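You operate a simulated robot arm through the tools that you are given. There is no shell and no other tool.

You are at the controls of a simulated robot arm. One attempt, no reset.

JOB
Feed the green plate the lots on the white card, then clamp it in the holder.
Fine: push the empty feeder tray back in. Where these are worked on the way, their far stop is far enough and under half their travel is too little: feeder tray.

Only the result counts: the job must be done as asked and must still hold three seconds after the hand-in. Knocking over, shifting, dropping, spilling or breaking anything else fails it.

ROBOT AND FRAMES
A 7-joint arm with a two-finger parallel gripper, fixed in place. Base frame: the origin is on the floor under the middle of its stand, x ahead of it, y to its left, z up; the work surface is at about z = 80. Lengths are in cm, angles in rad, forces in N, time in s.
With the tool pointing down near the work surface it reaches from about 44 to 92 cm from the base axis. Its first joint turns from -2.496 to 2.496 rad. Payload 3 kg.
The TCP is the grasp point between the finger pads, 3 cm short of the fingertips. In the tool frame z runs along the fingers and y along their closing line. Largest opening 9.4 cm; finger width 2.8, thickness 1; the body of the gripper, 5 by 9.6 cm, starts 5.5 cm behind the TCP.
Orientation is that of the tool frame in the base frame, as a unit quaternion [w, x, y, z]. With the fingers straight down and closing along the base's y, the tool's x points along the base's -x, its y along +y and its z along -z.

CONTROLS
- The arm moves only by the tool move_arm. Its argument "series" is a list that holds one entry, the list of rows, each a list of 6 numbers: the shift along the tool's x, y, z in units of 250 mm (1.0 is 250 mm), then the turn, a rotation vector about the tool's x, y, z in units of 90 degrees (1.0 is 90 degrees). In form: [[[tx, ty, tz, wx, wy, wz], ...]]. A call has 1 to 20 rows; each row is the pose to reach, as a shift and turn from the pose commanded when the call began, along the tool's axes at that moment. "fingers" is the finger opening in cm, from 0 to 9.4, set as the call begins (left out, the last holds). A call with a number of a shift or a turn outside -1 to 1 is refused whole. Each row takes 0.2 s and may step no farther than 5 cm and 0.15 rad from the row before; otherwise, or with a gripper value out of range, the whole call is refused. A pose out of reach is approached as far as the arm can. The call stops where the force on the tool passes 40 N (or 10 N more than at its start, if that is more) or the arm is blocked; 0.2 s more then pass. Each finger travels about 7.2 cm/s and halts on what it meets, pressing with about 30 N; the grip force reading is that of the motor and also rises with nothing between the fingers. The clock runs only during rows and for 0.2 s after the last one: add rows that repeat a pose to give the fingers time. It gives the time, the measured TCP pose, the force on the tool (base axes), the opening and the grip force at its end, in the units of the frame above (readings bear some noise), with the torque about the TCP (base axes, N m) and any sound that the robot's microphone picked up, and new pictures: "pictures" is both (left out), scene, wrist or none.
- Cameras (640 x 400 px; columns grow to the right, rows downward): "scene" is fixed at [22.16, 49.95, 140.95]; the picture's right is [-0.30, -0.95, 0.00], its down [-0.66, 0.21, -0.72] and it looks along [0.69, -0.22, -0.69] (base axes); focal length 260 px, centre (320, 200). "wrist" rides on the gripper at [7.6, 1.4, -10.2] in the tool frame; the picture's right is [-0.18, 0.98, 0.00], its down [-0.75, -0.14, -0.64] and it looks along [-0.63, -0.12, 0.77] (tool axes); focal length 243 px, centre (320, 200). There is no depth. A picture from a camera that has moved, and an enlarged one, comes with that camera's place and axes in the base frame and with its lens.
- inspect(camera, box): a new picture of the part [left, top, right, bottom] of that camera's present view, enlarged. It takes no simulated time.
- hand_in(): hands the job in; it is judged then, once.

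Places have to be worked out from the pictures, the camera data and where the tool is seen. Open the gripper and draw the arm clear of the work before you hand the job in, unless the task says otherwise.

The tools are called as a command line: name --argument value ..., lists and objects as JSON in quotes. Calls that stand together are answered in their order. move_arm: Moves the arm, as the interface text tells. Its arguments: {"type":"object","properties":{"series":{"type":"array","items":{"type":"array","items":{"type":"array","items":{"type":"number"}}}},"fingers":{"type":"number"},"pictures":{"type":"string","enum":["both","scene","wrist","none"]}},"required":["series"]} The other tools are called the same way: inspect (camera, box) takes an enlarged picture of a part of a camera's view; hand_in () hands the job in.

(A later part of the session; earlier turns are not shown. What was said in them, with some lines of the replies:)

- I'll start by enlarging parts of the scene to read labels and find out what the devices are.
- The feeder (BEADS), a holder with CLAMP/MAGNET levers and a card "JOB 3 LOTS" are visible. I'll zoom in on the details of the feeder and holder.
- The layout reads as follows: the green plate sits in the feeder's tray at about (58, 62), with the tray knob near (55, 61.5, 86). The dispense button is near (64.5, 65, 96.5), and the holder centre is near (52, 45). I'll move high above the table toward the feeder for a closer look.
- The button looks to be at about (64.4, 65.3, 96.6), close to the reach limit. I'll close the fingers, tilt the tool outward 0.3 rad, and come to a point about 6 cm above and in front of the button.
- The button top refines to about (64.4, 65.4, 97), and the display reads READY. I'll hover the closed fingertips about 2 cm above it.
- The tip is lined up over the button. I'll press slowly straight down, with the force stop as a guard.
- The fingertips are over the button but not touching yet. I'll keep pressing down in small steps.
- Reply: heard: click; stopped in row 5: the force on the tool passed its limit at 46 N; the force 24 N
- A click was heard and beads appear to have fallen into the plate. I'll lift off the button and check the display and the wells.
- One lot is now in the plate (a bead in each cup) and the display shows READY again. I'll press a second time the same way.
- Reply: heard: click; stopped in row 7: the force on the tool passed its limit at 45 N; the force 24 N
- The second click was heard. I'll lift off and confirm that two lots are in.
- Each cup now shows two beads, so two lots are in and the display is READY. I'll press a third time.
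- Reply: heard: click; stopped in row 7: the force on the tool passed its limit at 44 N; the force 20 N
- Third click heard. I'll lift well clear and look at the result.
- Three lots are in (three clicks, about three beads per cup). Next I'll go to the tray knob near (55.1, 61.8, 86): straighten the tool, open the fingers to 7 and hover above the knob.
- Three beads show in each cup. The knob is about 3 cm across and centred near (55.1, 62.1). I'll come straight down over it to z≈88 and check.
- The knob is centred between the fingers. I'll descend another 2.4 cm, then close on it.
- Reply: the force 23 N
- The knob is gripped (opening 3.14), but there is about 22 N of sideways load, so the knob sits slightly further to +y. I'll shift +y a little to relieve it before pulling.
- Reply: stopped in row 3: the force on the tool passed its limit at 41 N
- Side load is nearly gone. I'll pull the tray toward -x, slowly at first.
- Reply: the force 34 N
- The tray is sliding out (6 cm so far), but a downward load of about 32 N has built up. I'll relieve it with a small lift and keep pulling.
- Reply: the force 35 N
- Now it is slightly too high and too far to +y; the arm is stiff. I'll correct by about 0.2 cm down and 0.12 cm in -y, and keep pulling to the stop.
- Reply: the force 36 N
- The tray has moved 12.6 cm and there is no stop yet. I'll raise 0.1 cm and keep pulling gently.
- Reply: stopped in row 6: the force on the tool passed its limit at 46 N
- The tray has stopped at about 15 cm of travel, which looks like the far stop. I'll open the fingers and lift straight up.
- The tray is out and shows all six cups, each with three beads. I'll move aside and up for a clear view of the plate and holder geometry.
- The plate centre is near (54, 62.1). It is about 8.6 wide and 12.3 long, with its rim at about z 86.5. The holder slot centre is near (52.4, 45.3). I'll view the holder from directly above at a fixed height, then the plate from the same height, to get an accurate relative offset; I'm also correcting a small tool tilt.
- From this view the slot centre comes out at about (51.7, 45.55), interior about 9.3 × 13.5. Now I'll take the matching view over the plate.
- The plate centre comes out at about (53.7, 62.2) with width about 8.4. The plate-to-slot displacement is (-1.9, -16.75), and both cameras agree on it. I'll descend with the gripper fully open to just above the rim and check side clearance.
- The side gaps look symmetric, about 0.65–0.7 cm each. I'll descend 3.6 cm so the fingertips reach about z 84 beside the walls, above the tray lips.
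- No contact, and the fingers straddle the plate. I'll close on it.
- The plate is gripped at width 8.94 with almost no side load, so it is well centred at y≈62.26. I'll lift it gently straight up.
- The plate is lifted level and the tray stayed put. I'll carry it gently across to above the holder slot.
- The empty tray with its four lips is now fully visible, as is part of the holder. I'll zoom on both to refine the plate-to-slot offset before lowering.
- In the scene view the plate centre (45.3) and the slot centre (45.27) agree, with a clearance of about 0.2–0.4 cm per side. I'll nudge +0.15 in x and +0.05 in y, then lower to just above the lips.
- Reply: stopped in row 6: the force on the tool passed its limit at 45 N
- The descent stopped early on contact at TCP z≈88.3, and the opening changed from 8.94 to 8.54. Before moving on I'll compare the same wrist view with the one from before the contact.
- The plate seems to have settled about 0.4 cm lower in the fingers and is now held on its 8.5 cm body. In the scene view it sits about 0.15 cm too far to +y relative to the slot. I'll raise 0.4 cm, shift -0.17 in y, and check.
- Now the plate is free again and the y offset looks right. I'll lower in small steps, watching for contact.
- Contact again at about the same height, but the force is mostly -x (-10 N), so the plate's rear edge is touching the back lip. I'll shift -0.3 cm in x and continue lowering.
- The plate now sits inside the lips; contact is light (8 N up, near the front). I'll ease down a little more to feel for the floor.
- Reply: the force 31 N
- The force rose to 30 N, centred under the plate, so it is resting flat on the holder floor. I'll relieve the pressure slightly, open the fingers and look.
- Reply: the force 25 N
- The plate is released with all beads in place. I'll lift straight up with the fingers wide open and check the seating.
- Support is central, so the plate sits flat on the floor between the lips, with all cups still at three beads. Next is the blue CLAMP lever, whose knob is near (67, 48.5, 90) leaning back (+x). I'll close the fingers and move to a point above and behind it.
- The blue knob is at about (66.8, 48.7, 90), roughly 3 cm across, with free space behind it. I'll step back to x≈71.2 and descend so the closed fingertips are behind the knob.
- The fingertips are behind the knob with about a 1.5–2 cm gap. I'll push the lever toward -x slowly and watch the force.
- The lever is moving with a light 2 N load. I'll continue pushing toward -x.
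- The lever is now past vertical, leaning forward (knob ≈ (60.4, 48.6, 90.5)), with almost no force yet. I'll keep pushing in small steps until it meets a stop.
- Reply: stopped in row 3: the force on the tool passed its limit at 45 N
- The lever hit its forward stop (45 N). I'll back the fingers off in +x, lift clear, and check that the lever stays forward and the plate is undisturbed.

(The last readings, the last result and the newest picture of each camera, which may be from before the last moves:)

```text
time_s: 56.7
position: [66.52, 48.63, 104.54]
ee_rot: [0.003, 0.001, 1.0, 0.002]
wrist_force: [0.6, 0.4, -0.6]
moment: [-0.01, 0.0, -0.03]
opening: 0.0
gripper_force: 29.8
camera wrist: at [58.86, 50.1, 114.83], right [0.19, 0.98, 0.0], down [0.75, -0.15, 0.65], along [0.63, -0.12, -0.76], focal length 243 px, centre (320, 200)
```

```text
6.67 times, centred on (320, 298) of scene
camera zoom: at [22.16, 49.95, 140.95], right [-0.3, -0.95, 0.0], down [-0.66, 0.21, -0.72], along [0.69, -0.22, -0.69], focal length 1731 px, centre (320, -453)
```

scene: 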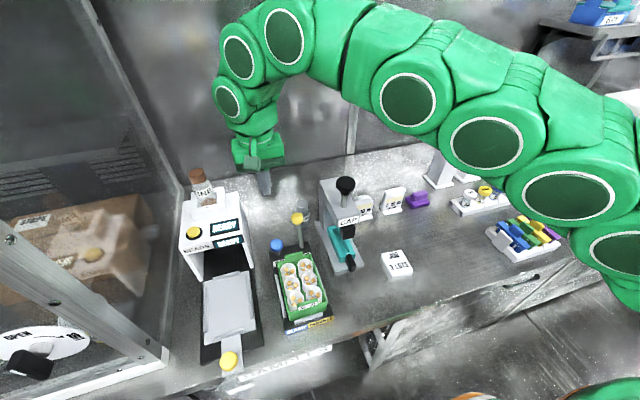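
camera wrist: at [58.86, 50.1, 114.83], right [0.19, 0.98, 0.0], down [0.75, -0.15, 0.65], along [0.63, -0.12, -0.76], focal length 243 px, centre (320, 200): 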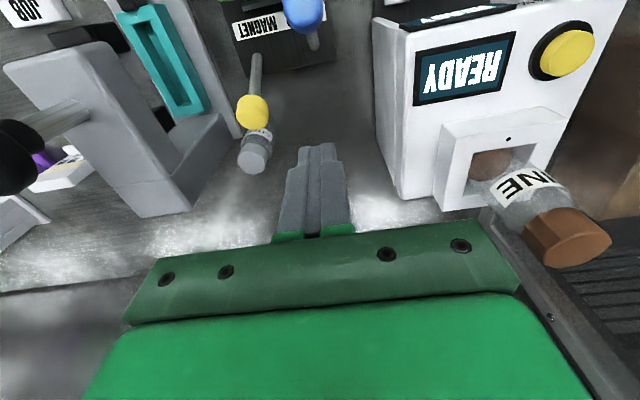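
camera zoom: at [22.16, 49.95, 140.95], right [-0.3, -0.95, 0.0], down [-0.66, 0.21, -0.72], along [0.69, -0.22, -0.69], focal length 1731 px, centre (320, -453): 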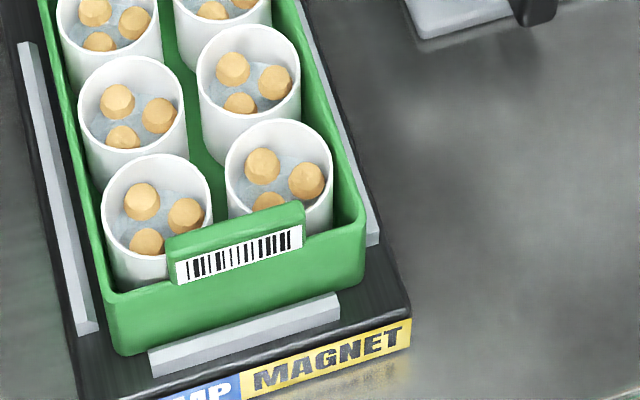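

The lever stayed at its forward stop, and the plate and holder have not moved. Now I'll push the empty tray back in: move high and around to the front of its knob with closed fingers.

move_arm --series '[[[0.12, 0.03, -0.02, 0.0005, 0.001, 0], [0.28, 0.08, -0.02, 0.001, 0.002, -0.0005], [0.44, 0.14, -0.02, 0.0015, 0.003, -0.001], [0.6, 0.21, -0.02, 0.002, 0.0038, -0.0013], [0.76, 0.3, -0.02, 0.0025, 0.0038, -0.0013], [0.9, 0.4, -0.02, 0.0025, 0.0038, -0.0013], [0.98, 0.48, -0.02, 0.0025, 0.0038, -0.0013], [0.98, 0.48, -0.02, 0.0025, 0.0038, -0.0013]]]' --fingers 0 --pictures "wrist"

```text
time_s: 58.5
position: [42.06, 60.41, 105.21]
ee_rot: [-0.001, 0.0, 1.0, 0.001]
wrist_force: [0.2, 0.4, 0.1]
moment: [0.0, -0.02, 0.01]
opening: 0.01
gripper_force: 29.9
camera wrist: at [34.41, 61.92, 115.29], right [0.18, 0.98, 0.0], down [0.75, -0.14, 0.64], along [0.63, -0.12, -0.77], focal length 243 px, centre (320, 200)
```

wrist: 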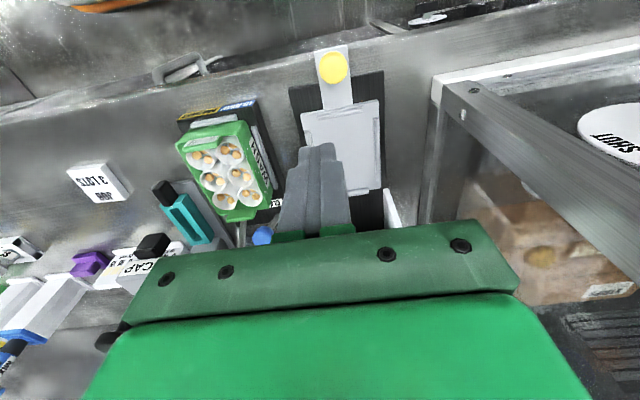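

This view shows the plate's left side in the holder. I'll take a closer look at the seating before continuing.

inspect --camera "wrist" --box '[160, 90, 300, 250]'

inspect --camera "wrist" --box '[280, 30, 420, 210]'

```text
2.50 times, centred on (230, 170) of wrist
camera zoom: at [34.41, 61.92, 115.29], right [0.18, 0.98, 0.0], down [0.75, -0.14, 0.64], along [0.63, -0.12, -0.77], focal length 606 px, centre (545, 275)
```

zoom: 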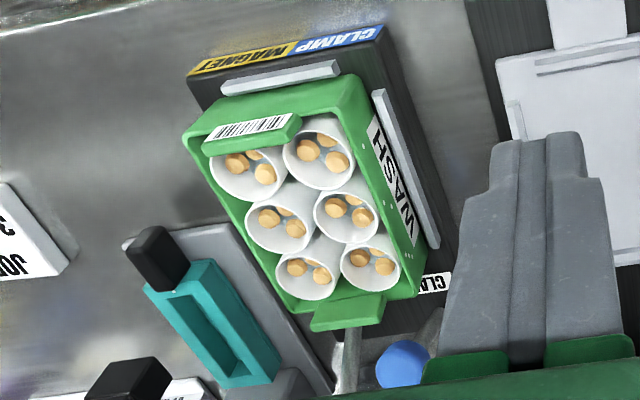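

```text
2.22 times, centred on (350, 120) of wrist
camera zoom: at [34.41, 61.92, 115.29], right [0.18, 0.98, 0.0], down [0.75, -0.14, 0.64], along [0.63, -0.12, -0.77], focal length 539 px, centre (253, 378)
```

zoom: 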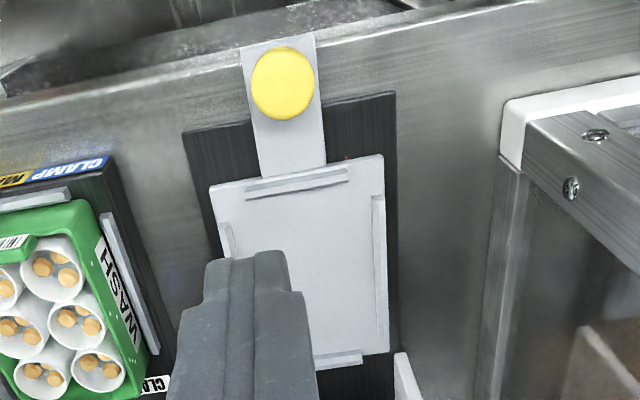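

The plate sits inside all the lips. The tray knob is at about (40.4, 62.3, 86). I'll position the closed fingers in front of the knob (x≈36.3) and descend.

move_arm --series '[[[0.12, 0.04, 0.0, 0, 0, 0], [0.232, 0.074, 0.04, 0, 0, 0], [0.232, 0.074, 0.2, 0, 0, 0], [0.232, 0.074, 0.38, 0, 0, 0], [0.232, 0.074, 0.56, 0, 0, 0], [0.232, 0.074, 0.7, 0, 0, 0], [0.232, 0.074, 0.765, 0, 0, 0], [0.232, 0.074, 0.765, 0, 0, 0]]]' --pictures "both"

inspect --camera "wrist" --box '[200, 20, 440, 240]'

```text
time_s: 60.3
position: [36.22, 62.48, 85.79]
ee_rot: [-0.001, 0.0, 1.0, -0.001]
wrist_force: [-0.4, 0.0, 0.2]
moment: [-0.02, -0.03, 0.02]
opening: 0.02
gripper_force: 30.2
camera wrist: at [28.51, 63.95, 96.04], right [0.18, 0.98, 0.0], down [0.75, -0.14, 0.64], along [0.63, -0.12, -0.77], focal length 243 px, centre (320, 200)
```

scene: 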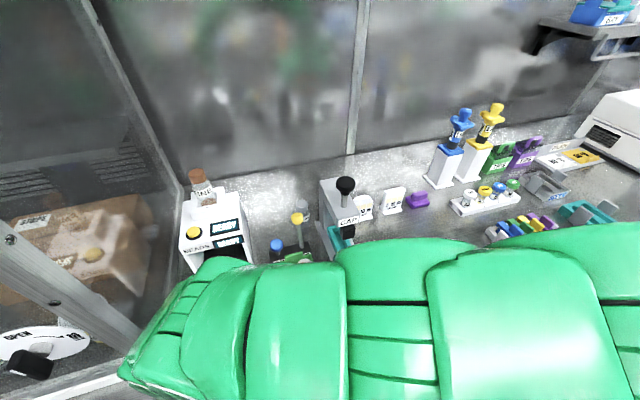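
wrist: 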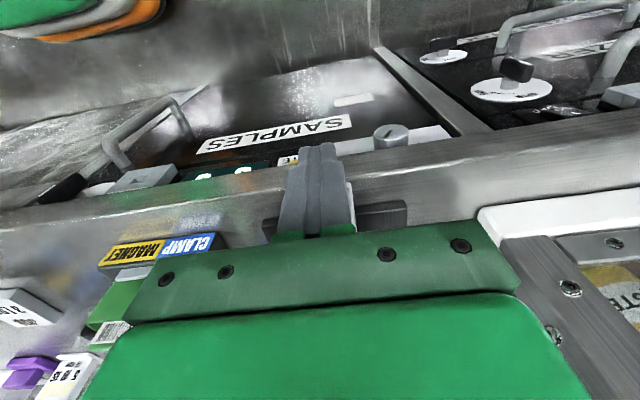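

```text
1.82 times, centred on (320, 130) of wrist
camera zoom: at [28.51, 63.95, 96.04], right [0.18, 0.98, 0.0], down [0.75, -0.14, 0.64], along [0.63, -0.12, -0.77], focal length 441 px, centre (320, 327)
```

zoom: 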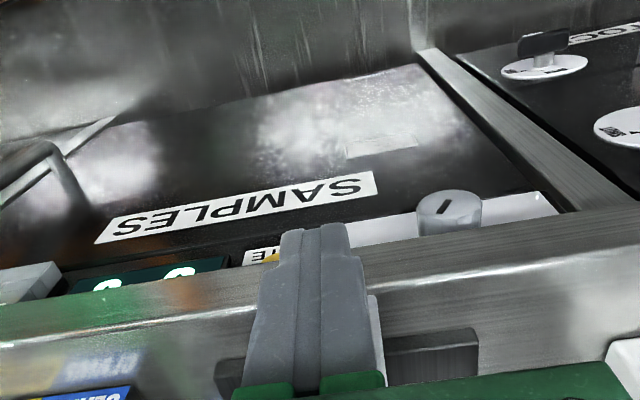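

The fingers are in front of the knob with no contact. I'll push the tray toward +x slowly.

move_arm --series '[[[-0.02, -0.008, 0, 0, 0, 0], [-0.04, -0.008, 0, 0, 0, 0], [-0.06, -0.008, 0, 0, 0, 0], [-0.085, -0.008, 0, 0, 0, 0], [-0.11, -0.008, 0, 0, 0, 0], [-0.14, -0.008, 0, 0, 0, 0], [-0.17, -0.008, 0, 0, 0, 0], [-0.2, -0.008, 0, 0, 0, 0], [-0.23, -0.008, 0, 0, 0, 0], [-0.26, -0.008, 0, 0, 0, 0]]]'

```text
time_s: 62.5
position: [42.76, 62.3, 85.89]
ee_rot: [-0.001, 0.0, 1.0, -0.001]
wrist_force: [-0.5, -0.7, 0.6]
moment: [0.02, -0.01, -0.01]
opening: 0.0
gripper_force: 30.4
camera wrist: at [35.07, 63.66, 96.09], right [0.18, 0.98, 0.0], down [0.75, -0.14, 0.64], along [0.63, -0.12, -0.77], focal length 243 px, centre (320, 200)
```

scene: 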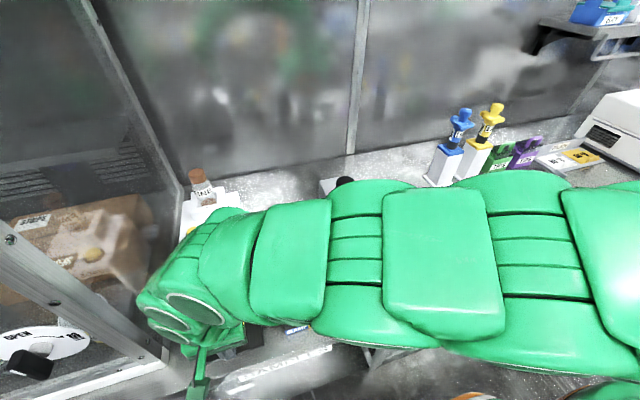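
wrist: 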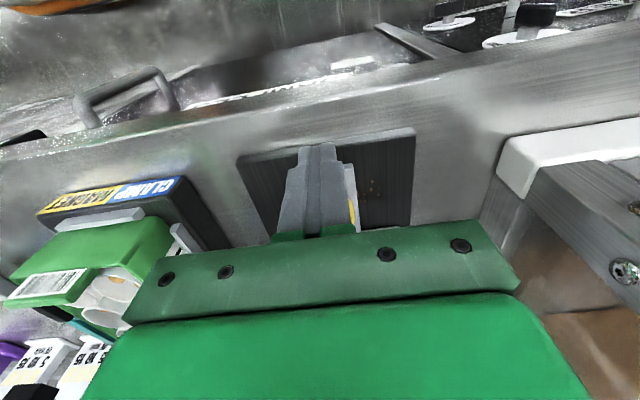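

The tray is moving in with negligible force. I'll continue pushing to its stop.

move_arm --series '[[[-0.03, 0, 0, 0, 0, 0], [-0.06, 0, 0, 0, 0, 0], [-0.09, 0, 0, 0, 0, 0], [-0.12, 0, 0, 0, 0, 0], [-0.15, 0, 0, 0, 0, 0], [-0.18, 0, 0, 0, 0, 0], [-0.21, 0, 0, 0, 0, 0], [-0.24, 0, 0, 0, 0, 0], [-0.27, 0, 0, 0, 0, 0], [-0.3, 0, 0, 0, 0, 0]]]'

```text
time_s: 64.7
position: [50.28, 62.15, 85.87]
ee_rot: [0.0, -0.001, 1.0, 0.0]
wrist_force: [-1.4, -0.3, 0.4]
moment: [0.0, 0.04, 0.01]
opening: 0.01
gripper_force: 29.8
camera wrist: at [42.54, 63.71, 96.03], right [0.18, 0.98, 0.0], down [0.75, -0.14, 0.64], along [0.63, -0.12, -0.77], focal length 243 px, centre (320, 200)
```

scene: 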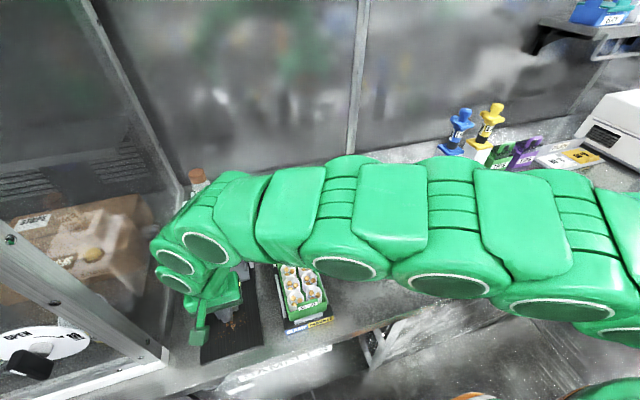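
wrist: 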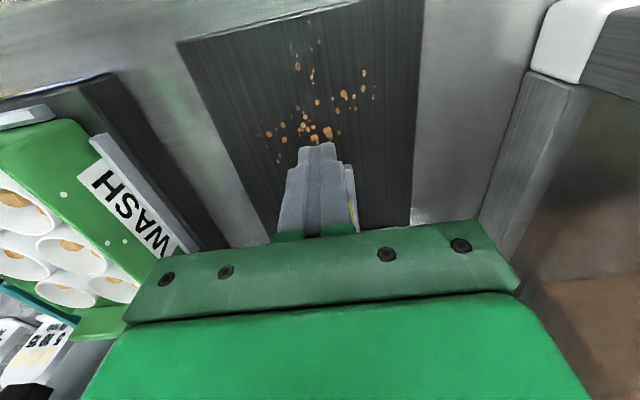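

move_arm --series '[[[-0.016, 0, 0, 0, 0, 0], [-0.032, 0, 0, 0, 0, 0], [-0.048, 0, 0, 0, 0, 0], [-0.06, 0, 0, 0, 0, 0], [-0.072, 0, 0, 0, 0, 0], [-0.084, 0, 0, 0, 0, 0], [-0.096, 0, 0, 0, 0, 0], [-0.108, 0, 0, 0, 0, 0], [-0.12, 0, 0, 0, 0, 0]]]'

```text
time_s: 66.6
position: [52.48, 62.2, 85.7]
ee_rot: [-0.004, -0.001, 1.0, -0.003]
wrist_force: [-5.9, -0.2, 0.9]
moment: [-0.08, 0.06, -0.05]
opening: 0.0
gripper_force: 30.2
stopped in row 9: the force on the tool passed its limit at 46 N (the readings are from after the stop); the commanded pose is now the measured one
camera wrist: at [44.87, 63.77, 95.95], right [0.18, 0.98, -0.01], down [0.76, -0.14, 0.64], along [0.63, -0.12, -0.77], focal length 243 px, centre (320, 200)
```

scene: 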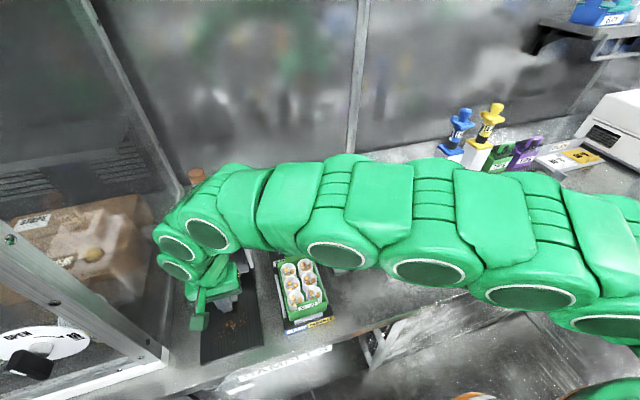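
wrist: 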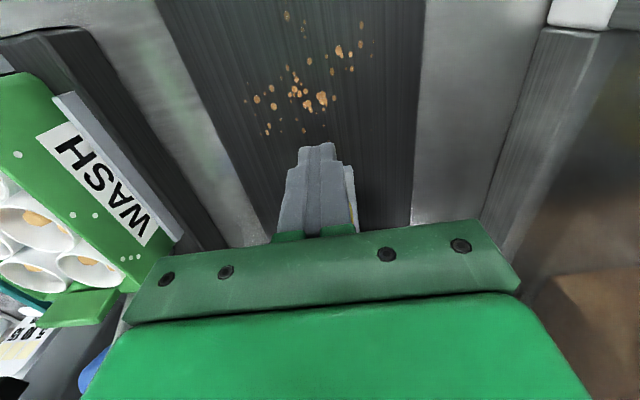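

The tray reached its inner stop. I'll back off, lift clear, open the gripper and then inspect everything.

move_arm --series '[[[0.03, 0, 0, 0, 0, 0], [0.08, 0, 0, 0, 0, 0], [0.1, 0, -0.1, 0, 0, 0], [0.1, 0, -0.26, 0, 0, 0], [0.1, 0, -0.42, 0, 0, 0], [0.1, 0, -0.58, 0, 0, 0], [0.1, 0, -0.74, 0, 0, 0], [0.1, 0, -0.9, 0, 0, 0], [0.1, 0, -0.98, 0, 0, 0]]]' --fingers 0 --pictures "none"

move_arm --series '[[[0.04, -0.1, -0.1, 0, 0, 0], [0.08, -0.24, -0.16, 0, 0, 0], [0.1, -0.4, -0.2, 0, 0, 0], [0.1, -0.56, -0.2, 0, 0, 0], [0.1, -0.72, -0.2, 0, 0, 0], [0.1, -0.86, -0.2, 0, 0, 0], [0.1, -0.98, -0.2, 0, 0, 0], [0.1, -0.98, -0.2, 0, 0, 0]]]' --fingers 9.4

inspect --camera "scene" --box '[160, 160, 360, 360]'

inspect --camera "scene" --box '[245, 220, 345, 345]'

inspect --camera "wrist" --box '[280, 0, 560, 220]'

```text
time_s: 68.6
position: [50.15, 62.29, 110.13]
ee_rot: [-0.003, -0.003, 1.0, -0.002]
wrist_force: [-0.1, -0.1, 0.0]
moment: [-0.01, 0.01, -0.01]
opening: 0.03
gripper_force: 29.7
```

```text
time_s: 70.4
position: [47.8, 37.76, 115.31]
ee_rot: [-0.003, -0.002, 1.0, -0.002]
wrist_force: [-0.1, -0.4, -0.3]
moment: [-0.03, 0.03, 0.03]
opening: 9.4
gripper_force: 0.0
camera wrist: at [40.17, 39.37, 125.66], right [0.18, 0.98, 0.0], down [0.76, -0.14, 0.64], along [0.63, -0.12, -0.77], focal length 243 px, centre (320, 200)
```

scene: 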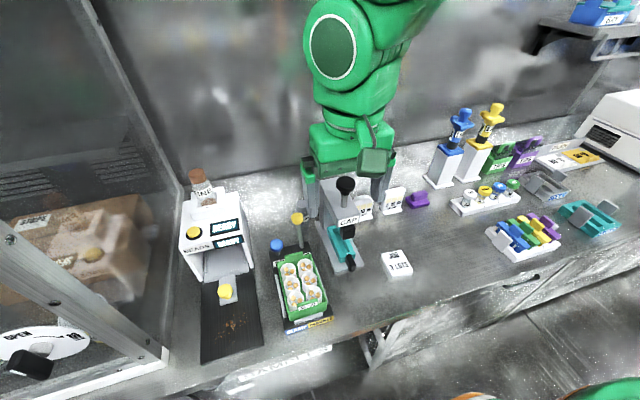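
wrist: 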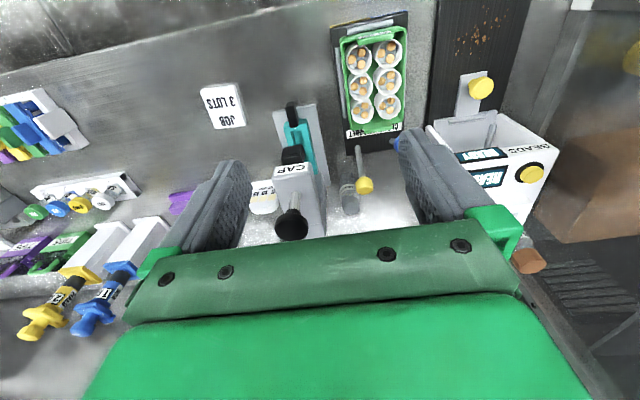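

```text
2.00 times, centred on (260, 260) of scene
camera zoom: at [22.16, 49.95, 140.95], right [-0.3, -0.95, 0.0], down [-0.66, 0.21, -0.72], along [0.69, -0.22, -0.69], focal length 519 px, centre (440, 80)
```

zoom: 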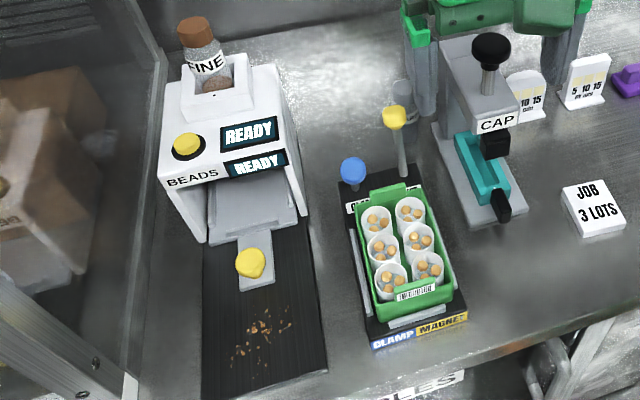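

```text
3.20 times, centred on (295, 282) of scene
camera zoom: at [22.16, 49.95, 140.95], right [-0.3, -0.95, 0.0], down [-0.66, 0.21, -0.72], along [0.69, -0.22, -0.69], focal length 831 px, centre (400, -64)
```

zoom: 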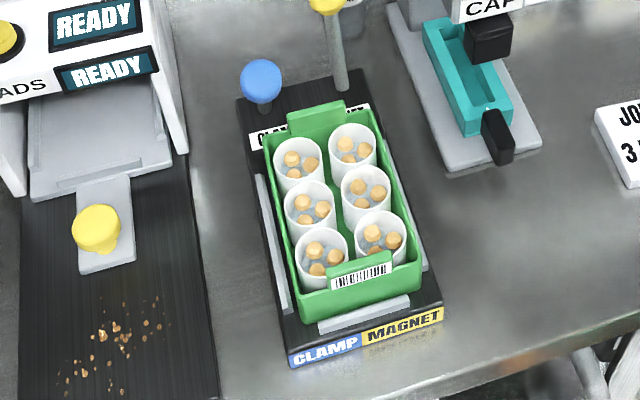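

```text
1.82 times, centred on (420, 110) of wrist
camera zoom: at [40.17, 39.37, 125.66], right [0.18, 0.98, 0.0], down [0.76, -0.14, 0.64], along [0.63, -0.12, -0.77], focal length 441 px, centre (138, 364)
```

zoom: 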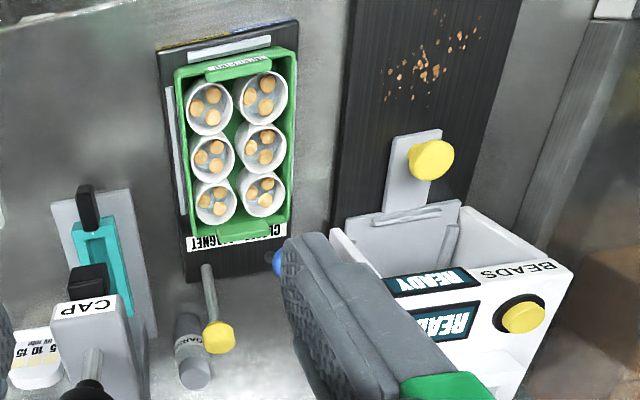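

The tray is back at its starting place and the plate sits in the holder with three beads in each cup. The blue CLAMP lever is fully forward and nothing else has moved. I'll draw the arm back up to about its starting pose with the gripper open.

move_arm --series '[[[0.02, -0.04, -0.1, 0, 0, 0], [0.06, -0.1, -0.22, 0, 0, 0], [0.085, -0.17, -0.31, 0, 0, 0], [0.085, -0.17, -0.31, 0, 0, 0], [0.085, -0.17, -0.31, 0, 0, 0]]]' --fingers 9.4

inspect --camera "scene" --box '[180, 160, 380, 350]'

```text
time_s: 71.6
position: [45.88, 33.67, 123.15]
ee_rot: [-0.003, -0.002, 1.0, -0.002]
wrist_force: [0.1, -0.4, 0.0]
moment: [0.01, 0.01, -0.01]
opening: 9.4
gripper_force: 0.1
camera wrist: at [38.19, 35.21, 133.43], right [0.18, 0.98, 0.0], down [0.76, -0.14, 0.64], along [0.63, -0.12, -0.77], focal length 243 px, centre (320, 200)
```

scene: 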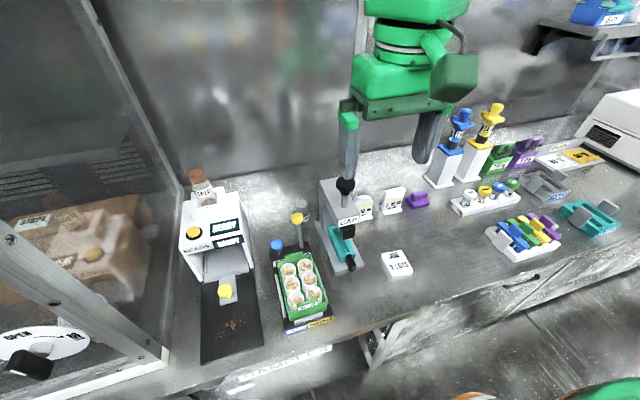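
wrist: 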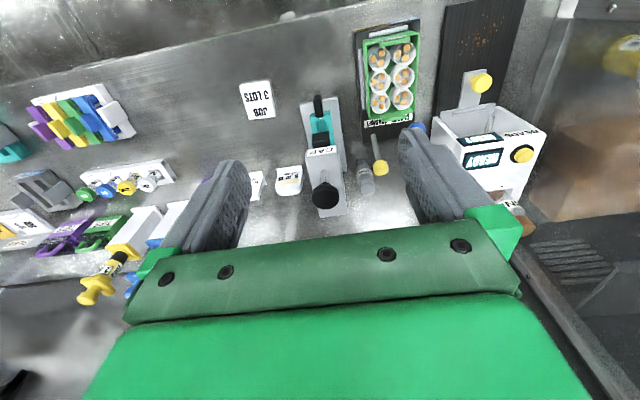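

```text
2.11 times, centred on (280, 255) of scene
camera zoom: at [22.16, 49.95, 140.95], right [-0.3, -0.95, 0.0], down [-0.66, 0.21, -0.72], along [0.69, -0.22, -0.69], focal length 547 px, centre (404, 84)
```

zoom: 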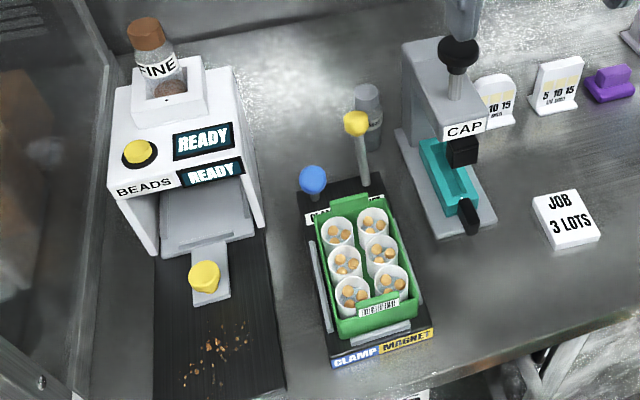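

The arm is clear and the gripper is open. The plate holds three lots and is clamped in the holder, and the empty tray is back in. I'm handing in the job.

hand_in

```text
The job is handed in.
```

The job is handed in. The green plate got its three lots and is clamped in the holder, and the empty feeder tray is back in.

- **Lots:** I pressed the feeder button three times, with one click each time, and every one of the six cups shows three beads.
- **Plate:** It sits between the lips of the holder. It caught on the holder's lips twice on the way down, so I shifted it a few millimetres and lowered it again. It then pressed flat on the holder floor. That it is fully seated is my reading of the contact force and the pictures; I had no direct measurement.
- **Clamp:** I pushed the blue CLAMP lever forward until it hit its stop, and it stayed there after I let go. The yellow MAGNET lever was not touched.
- **Tray:** I pulled it out to its far stop, about 15 cm, and later pushed it back until it stopped at its starting position.

In the last pictures nothing else on the bench had moved. The arm is back near its starting pose with the gripper open.
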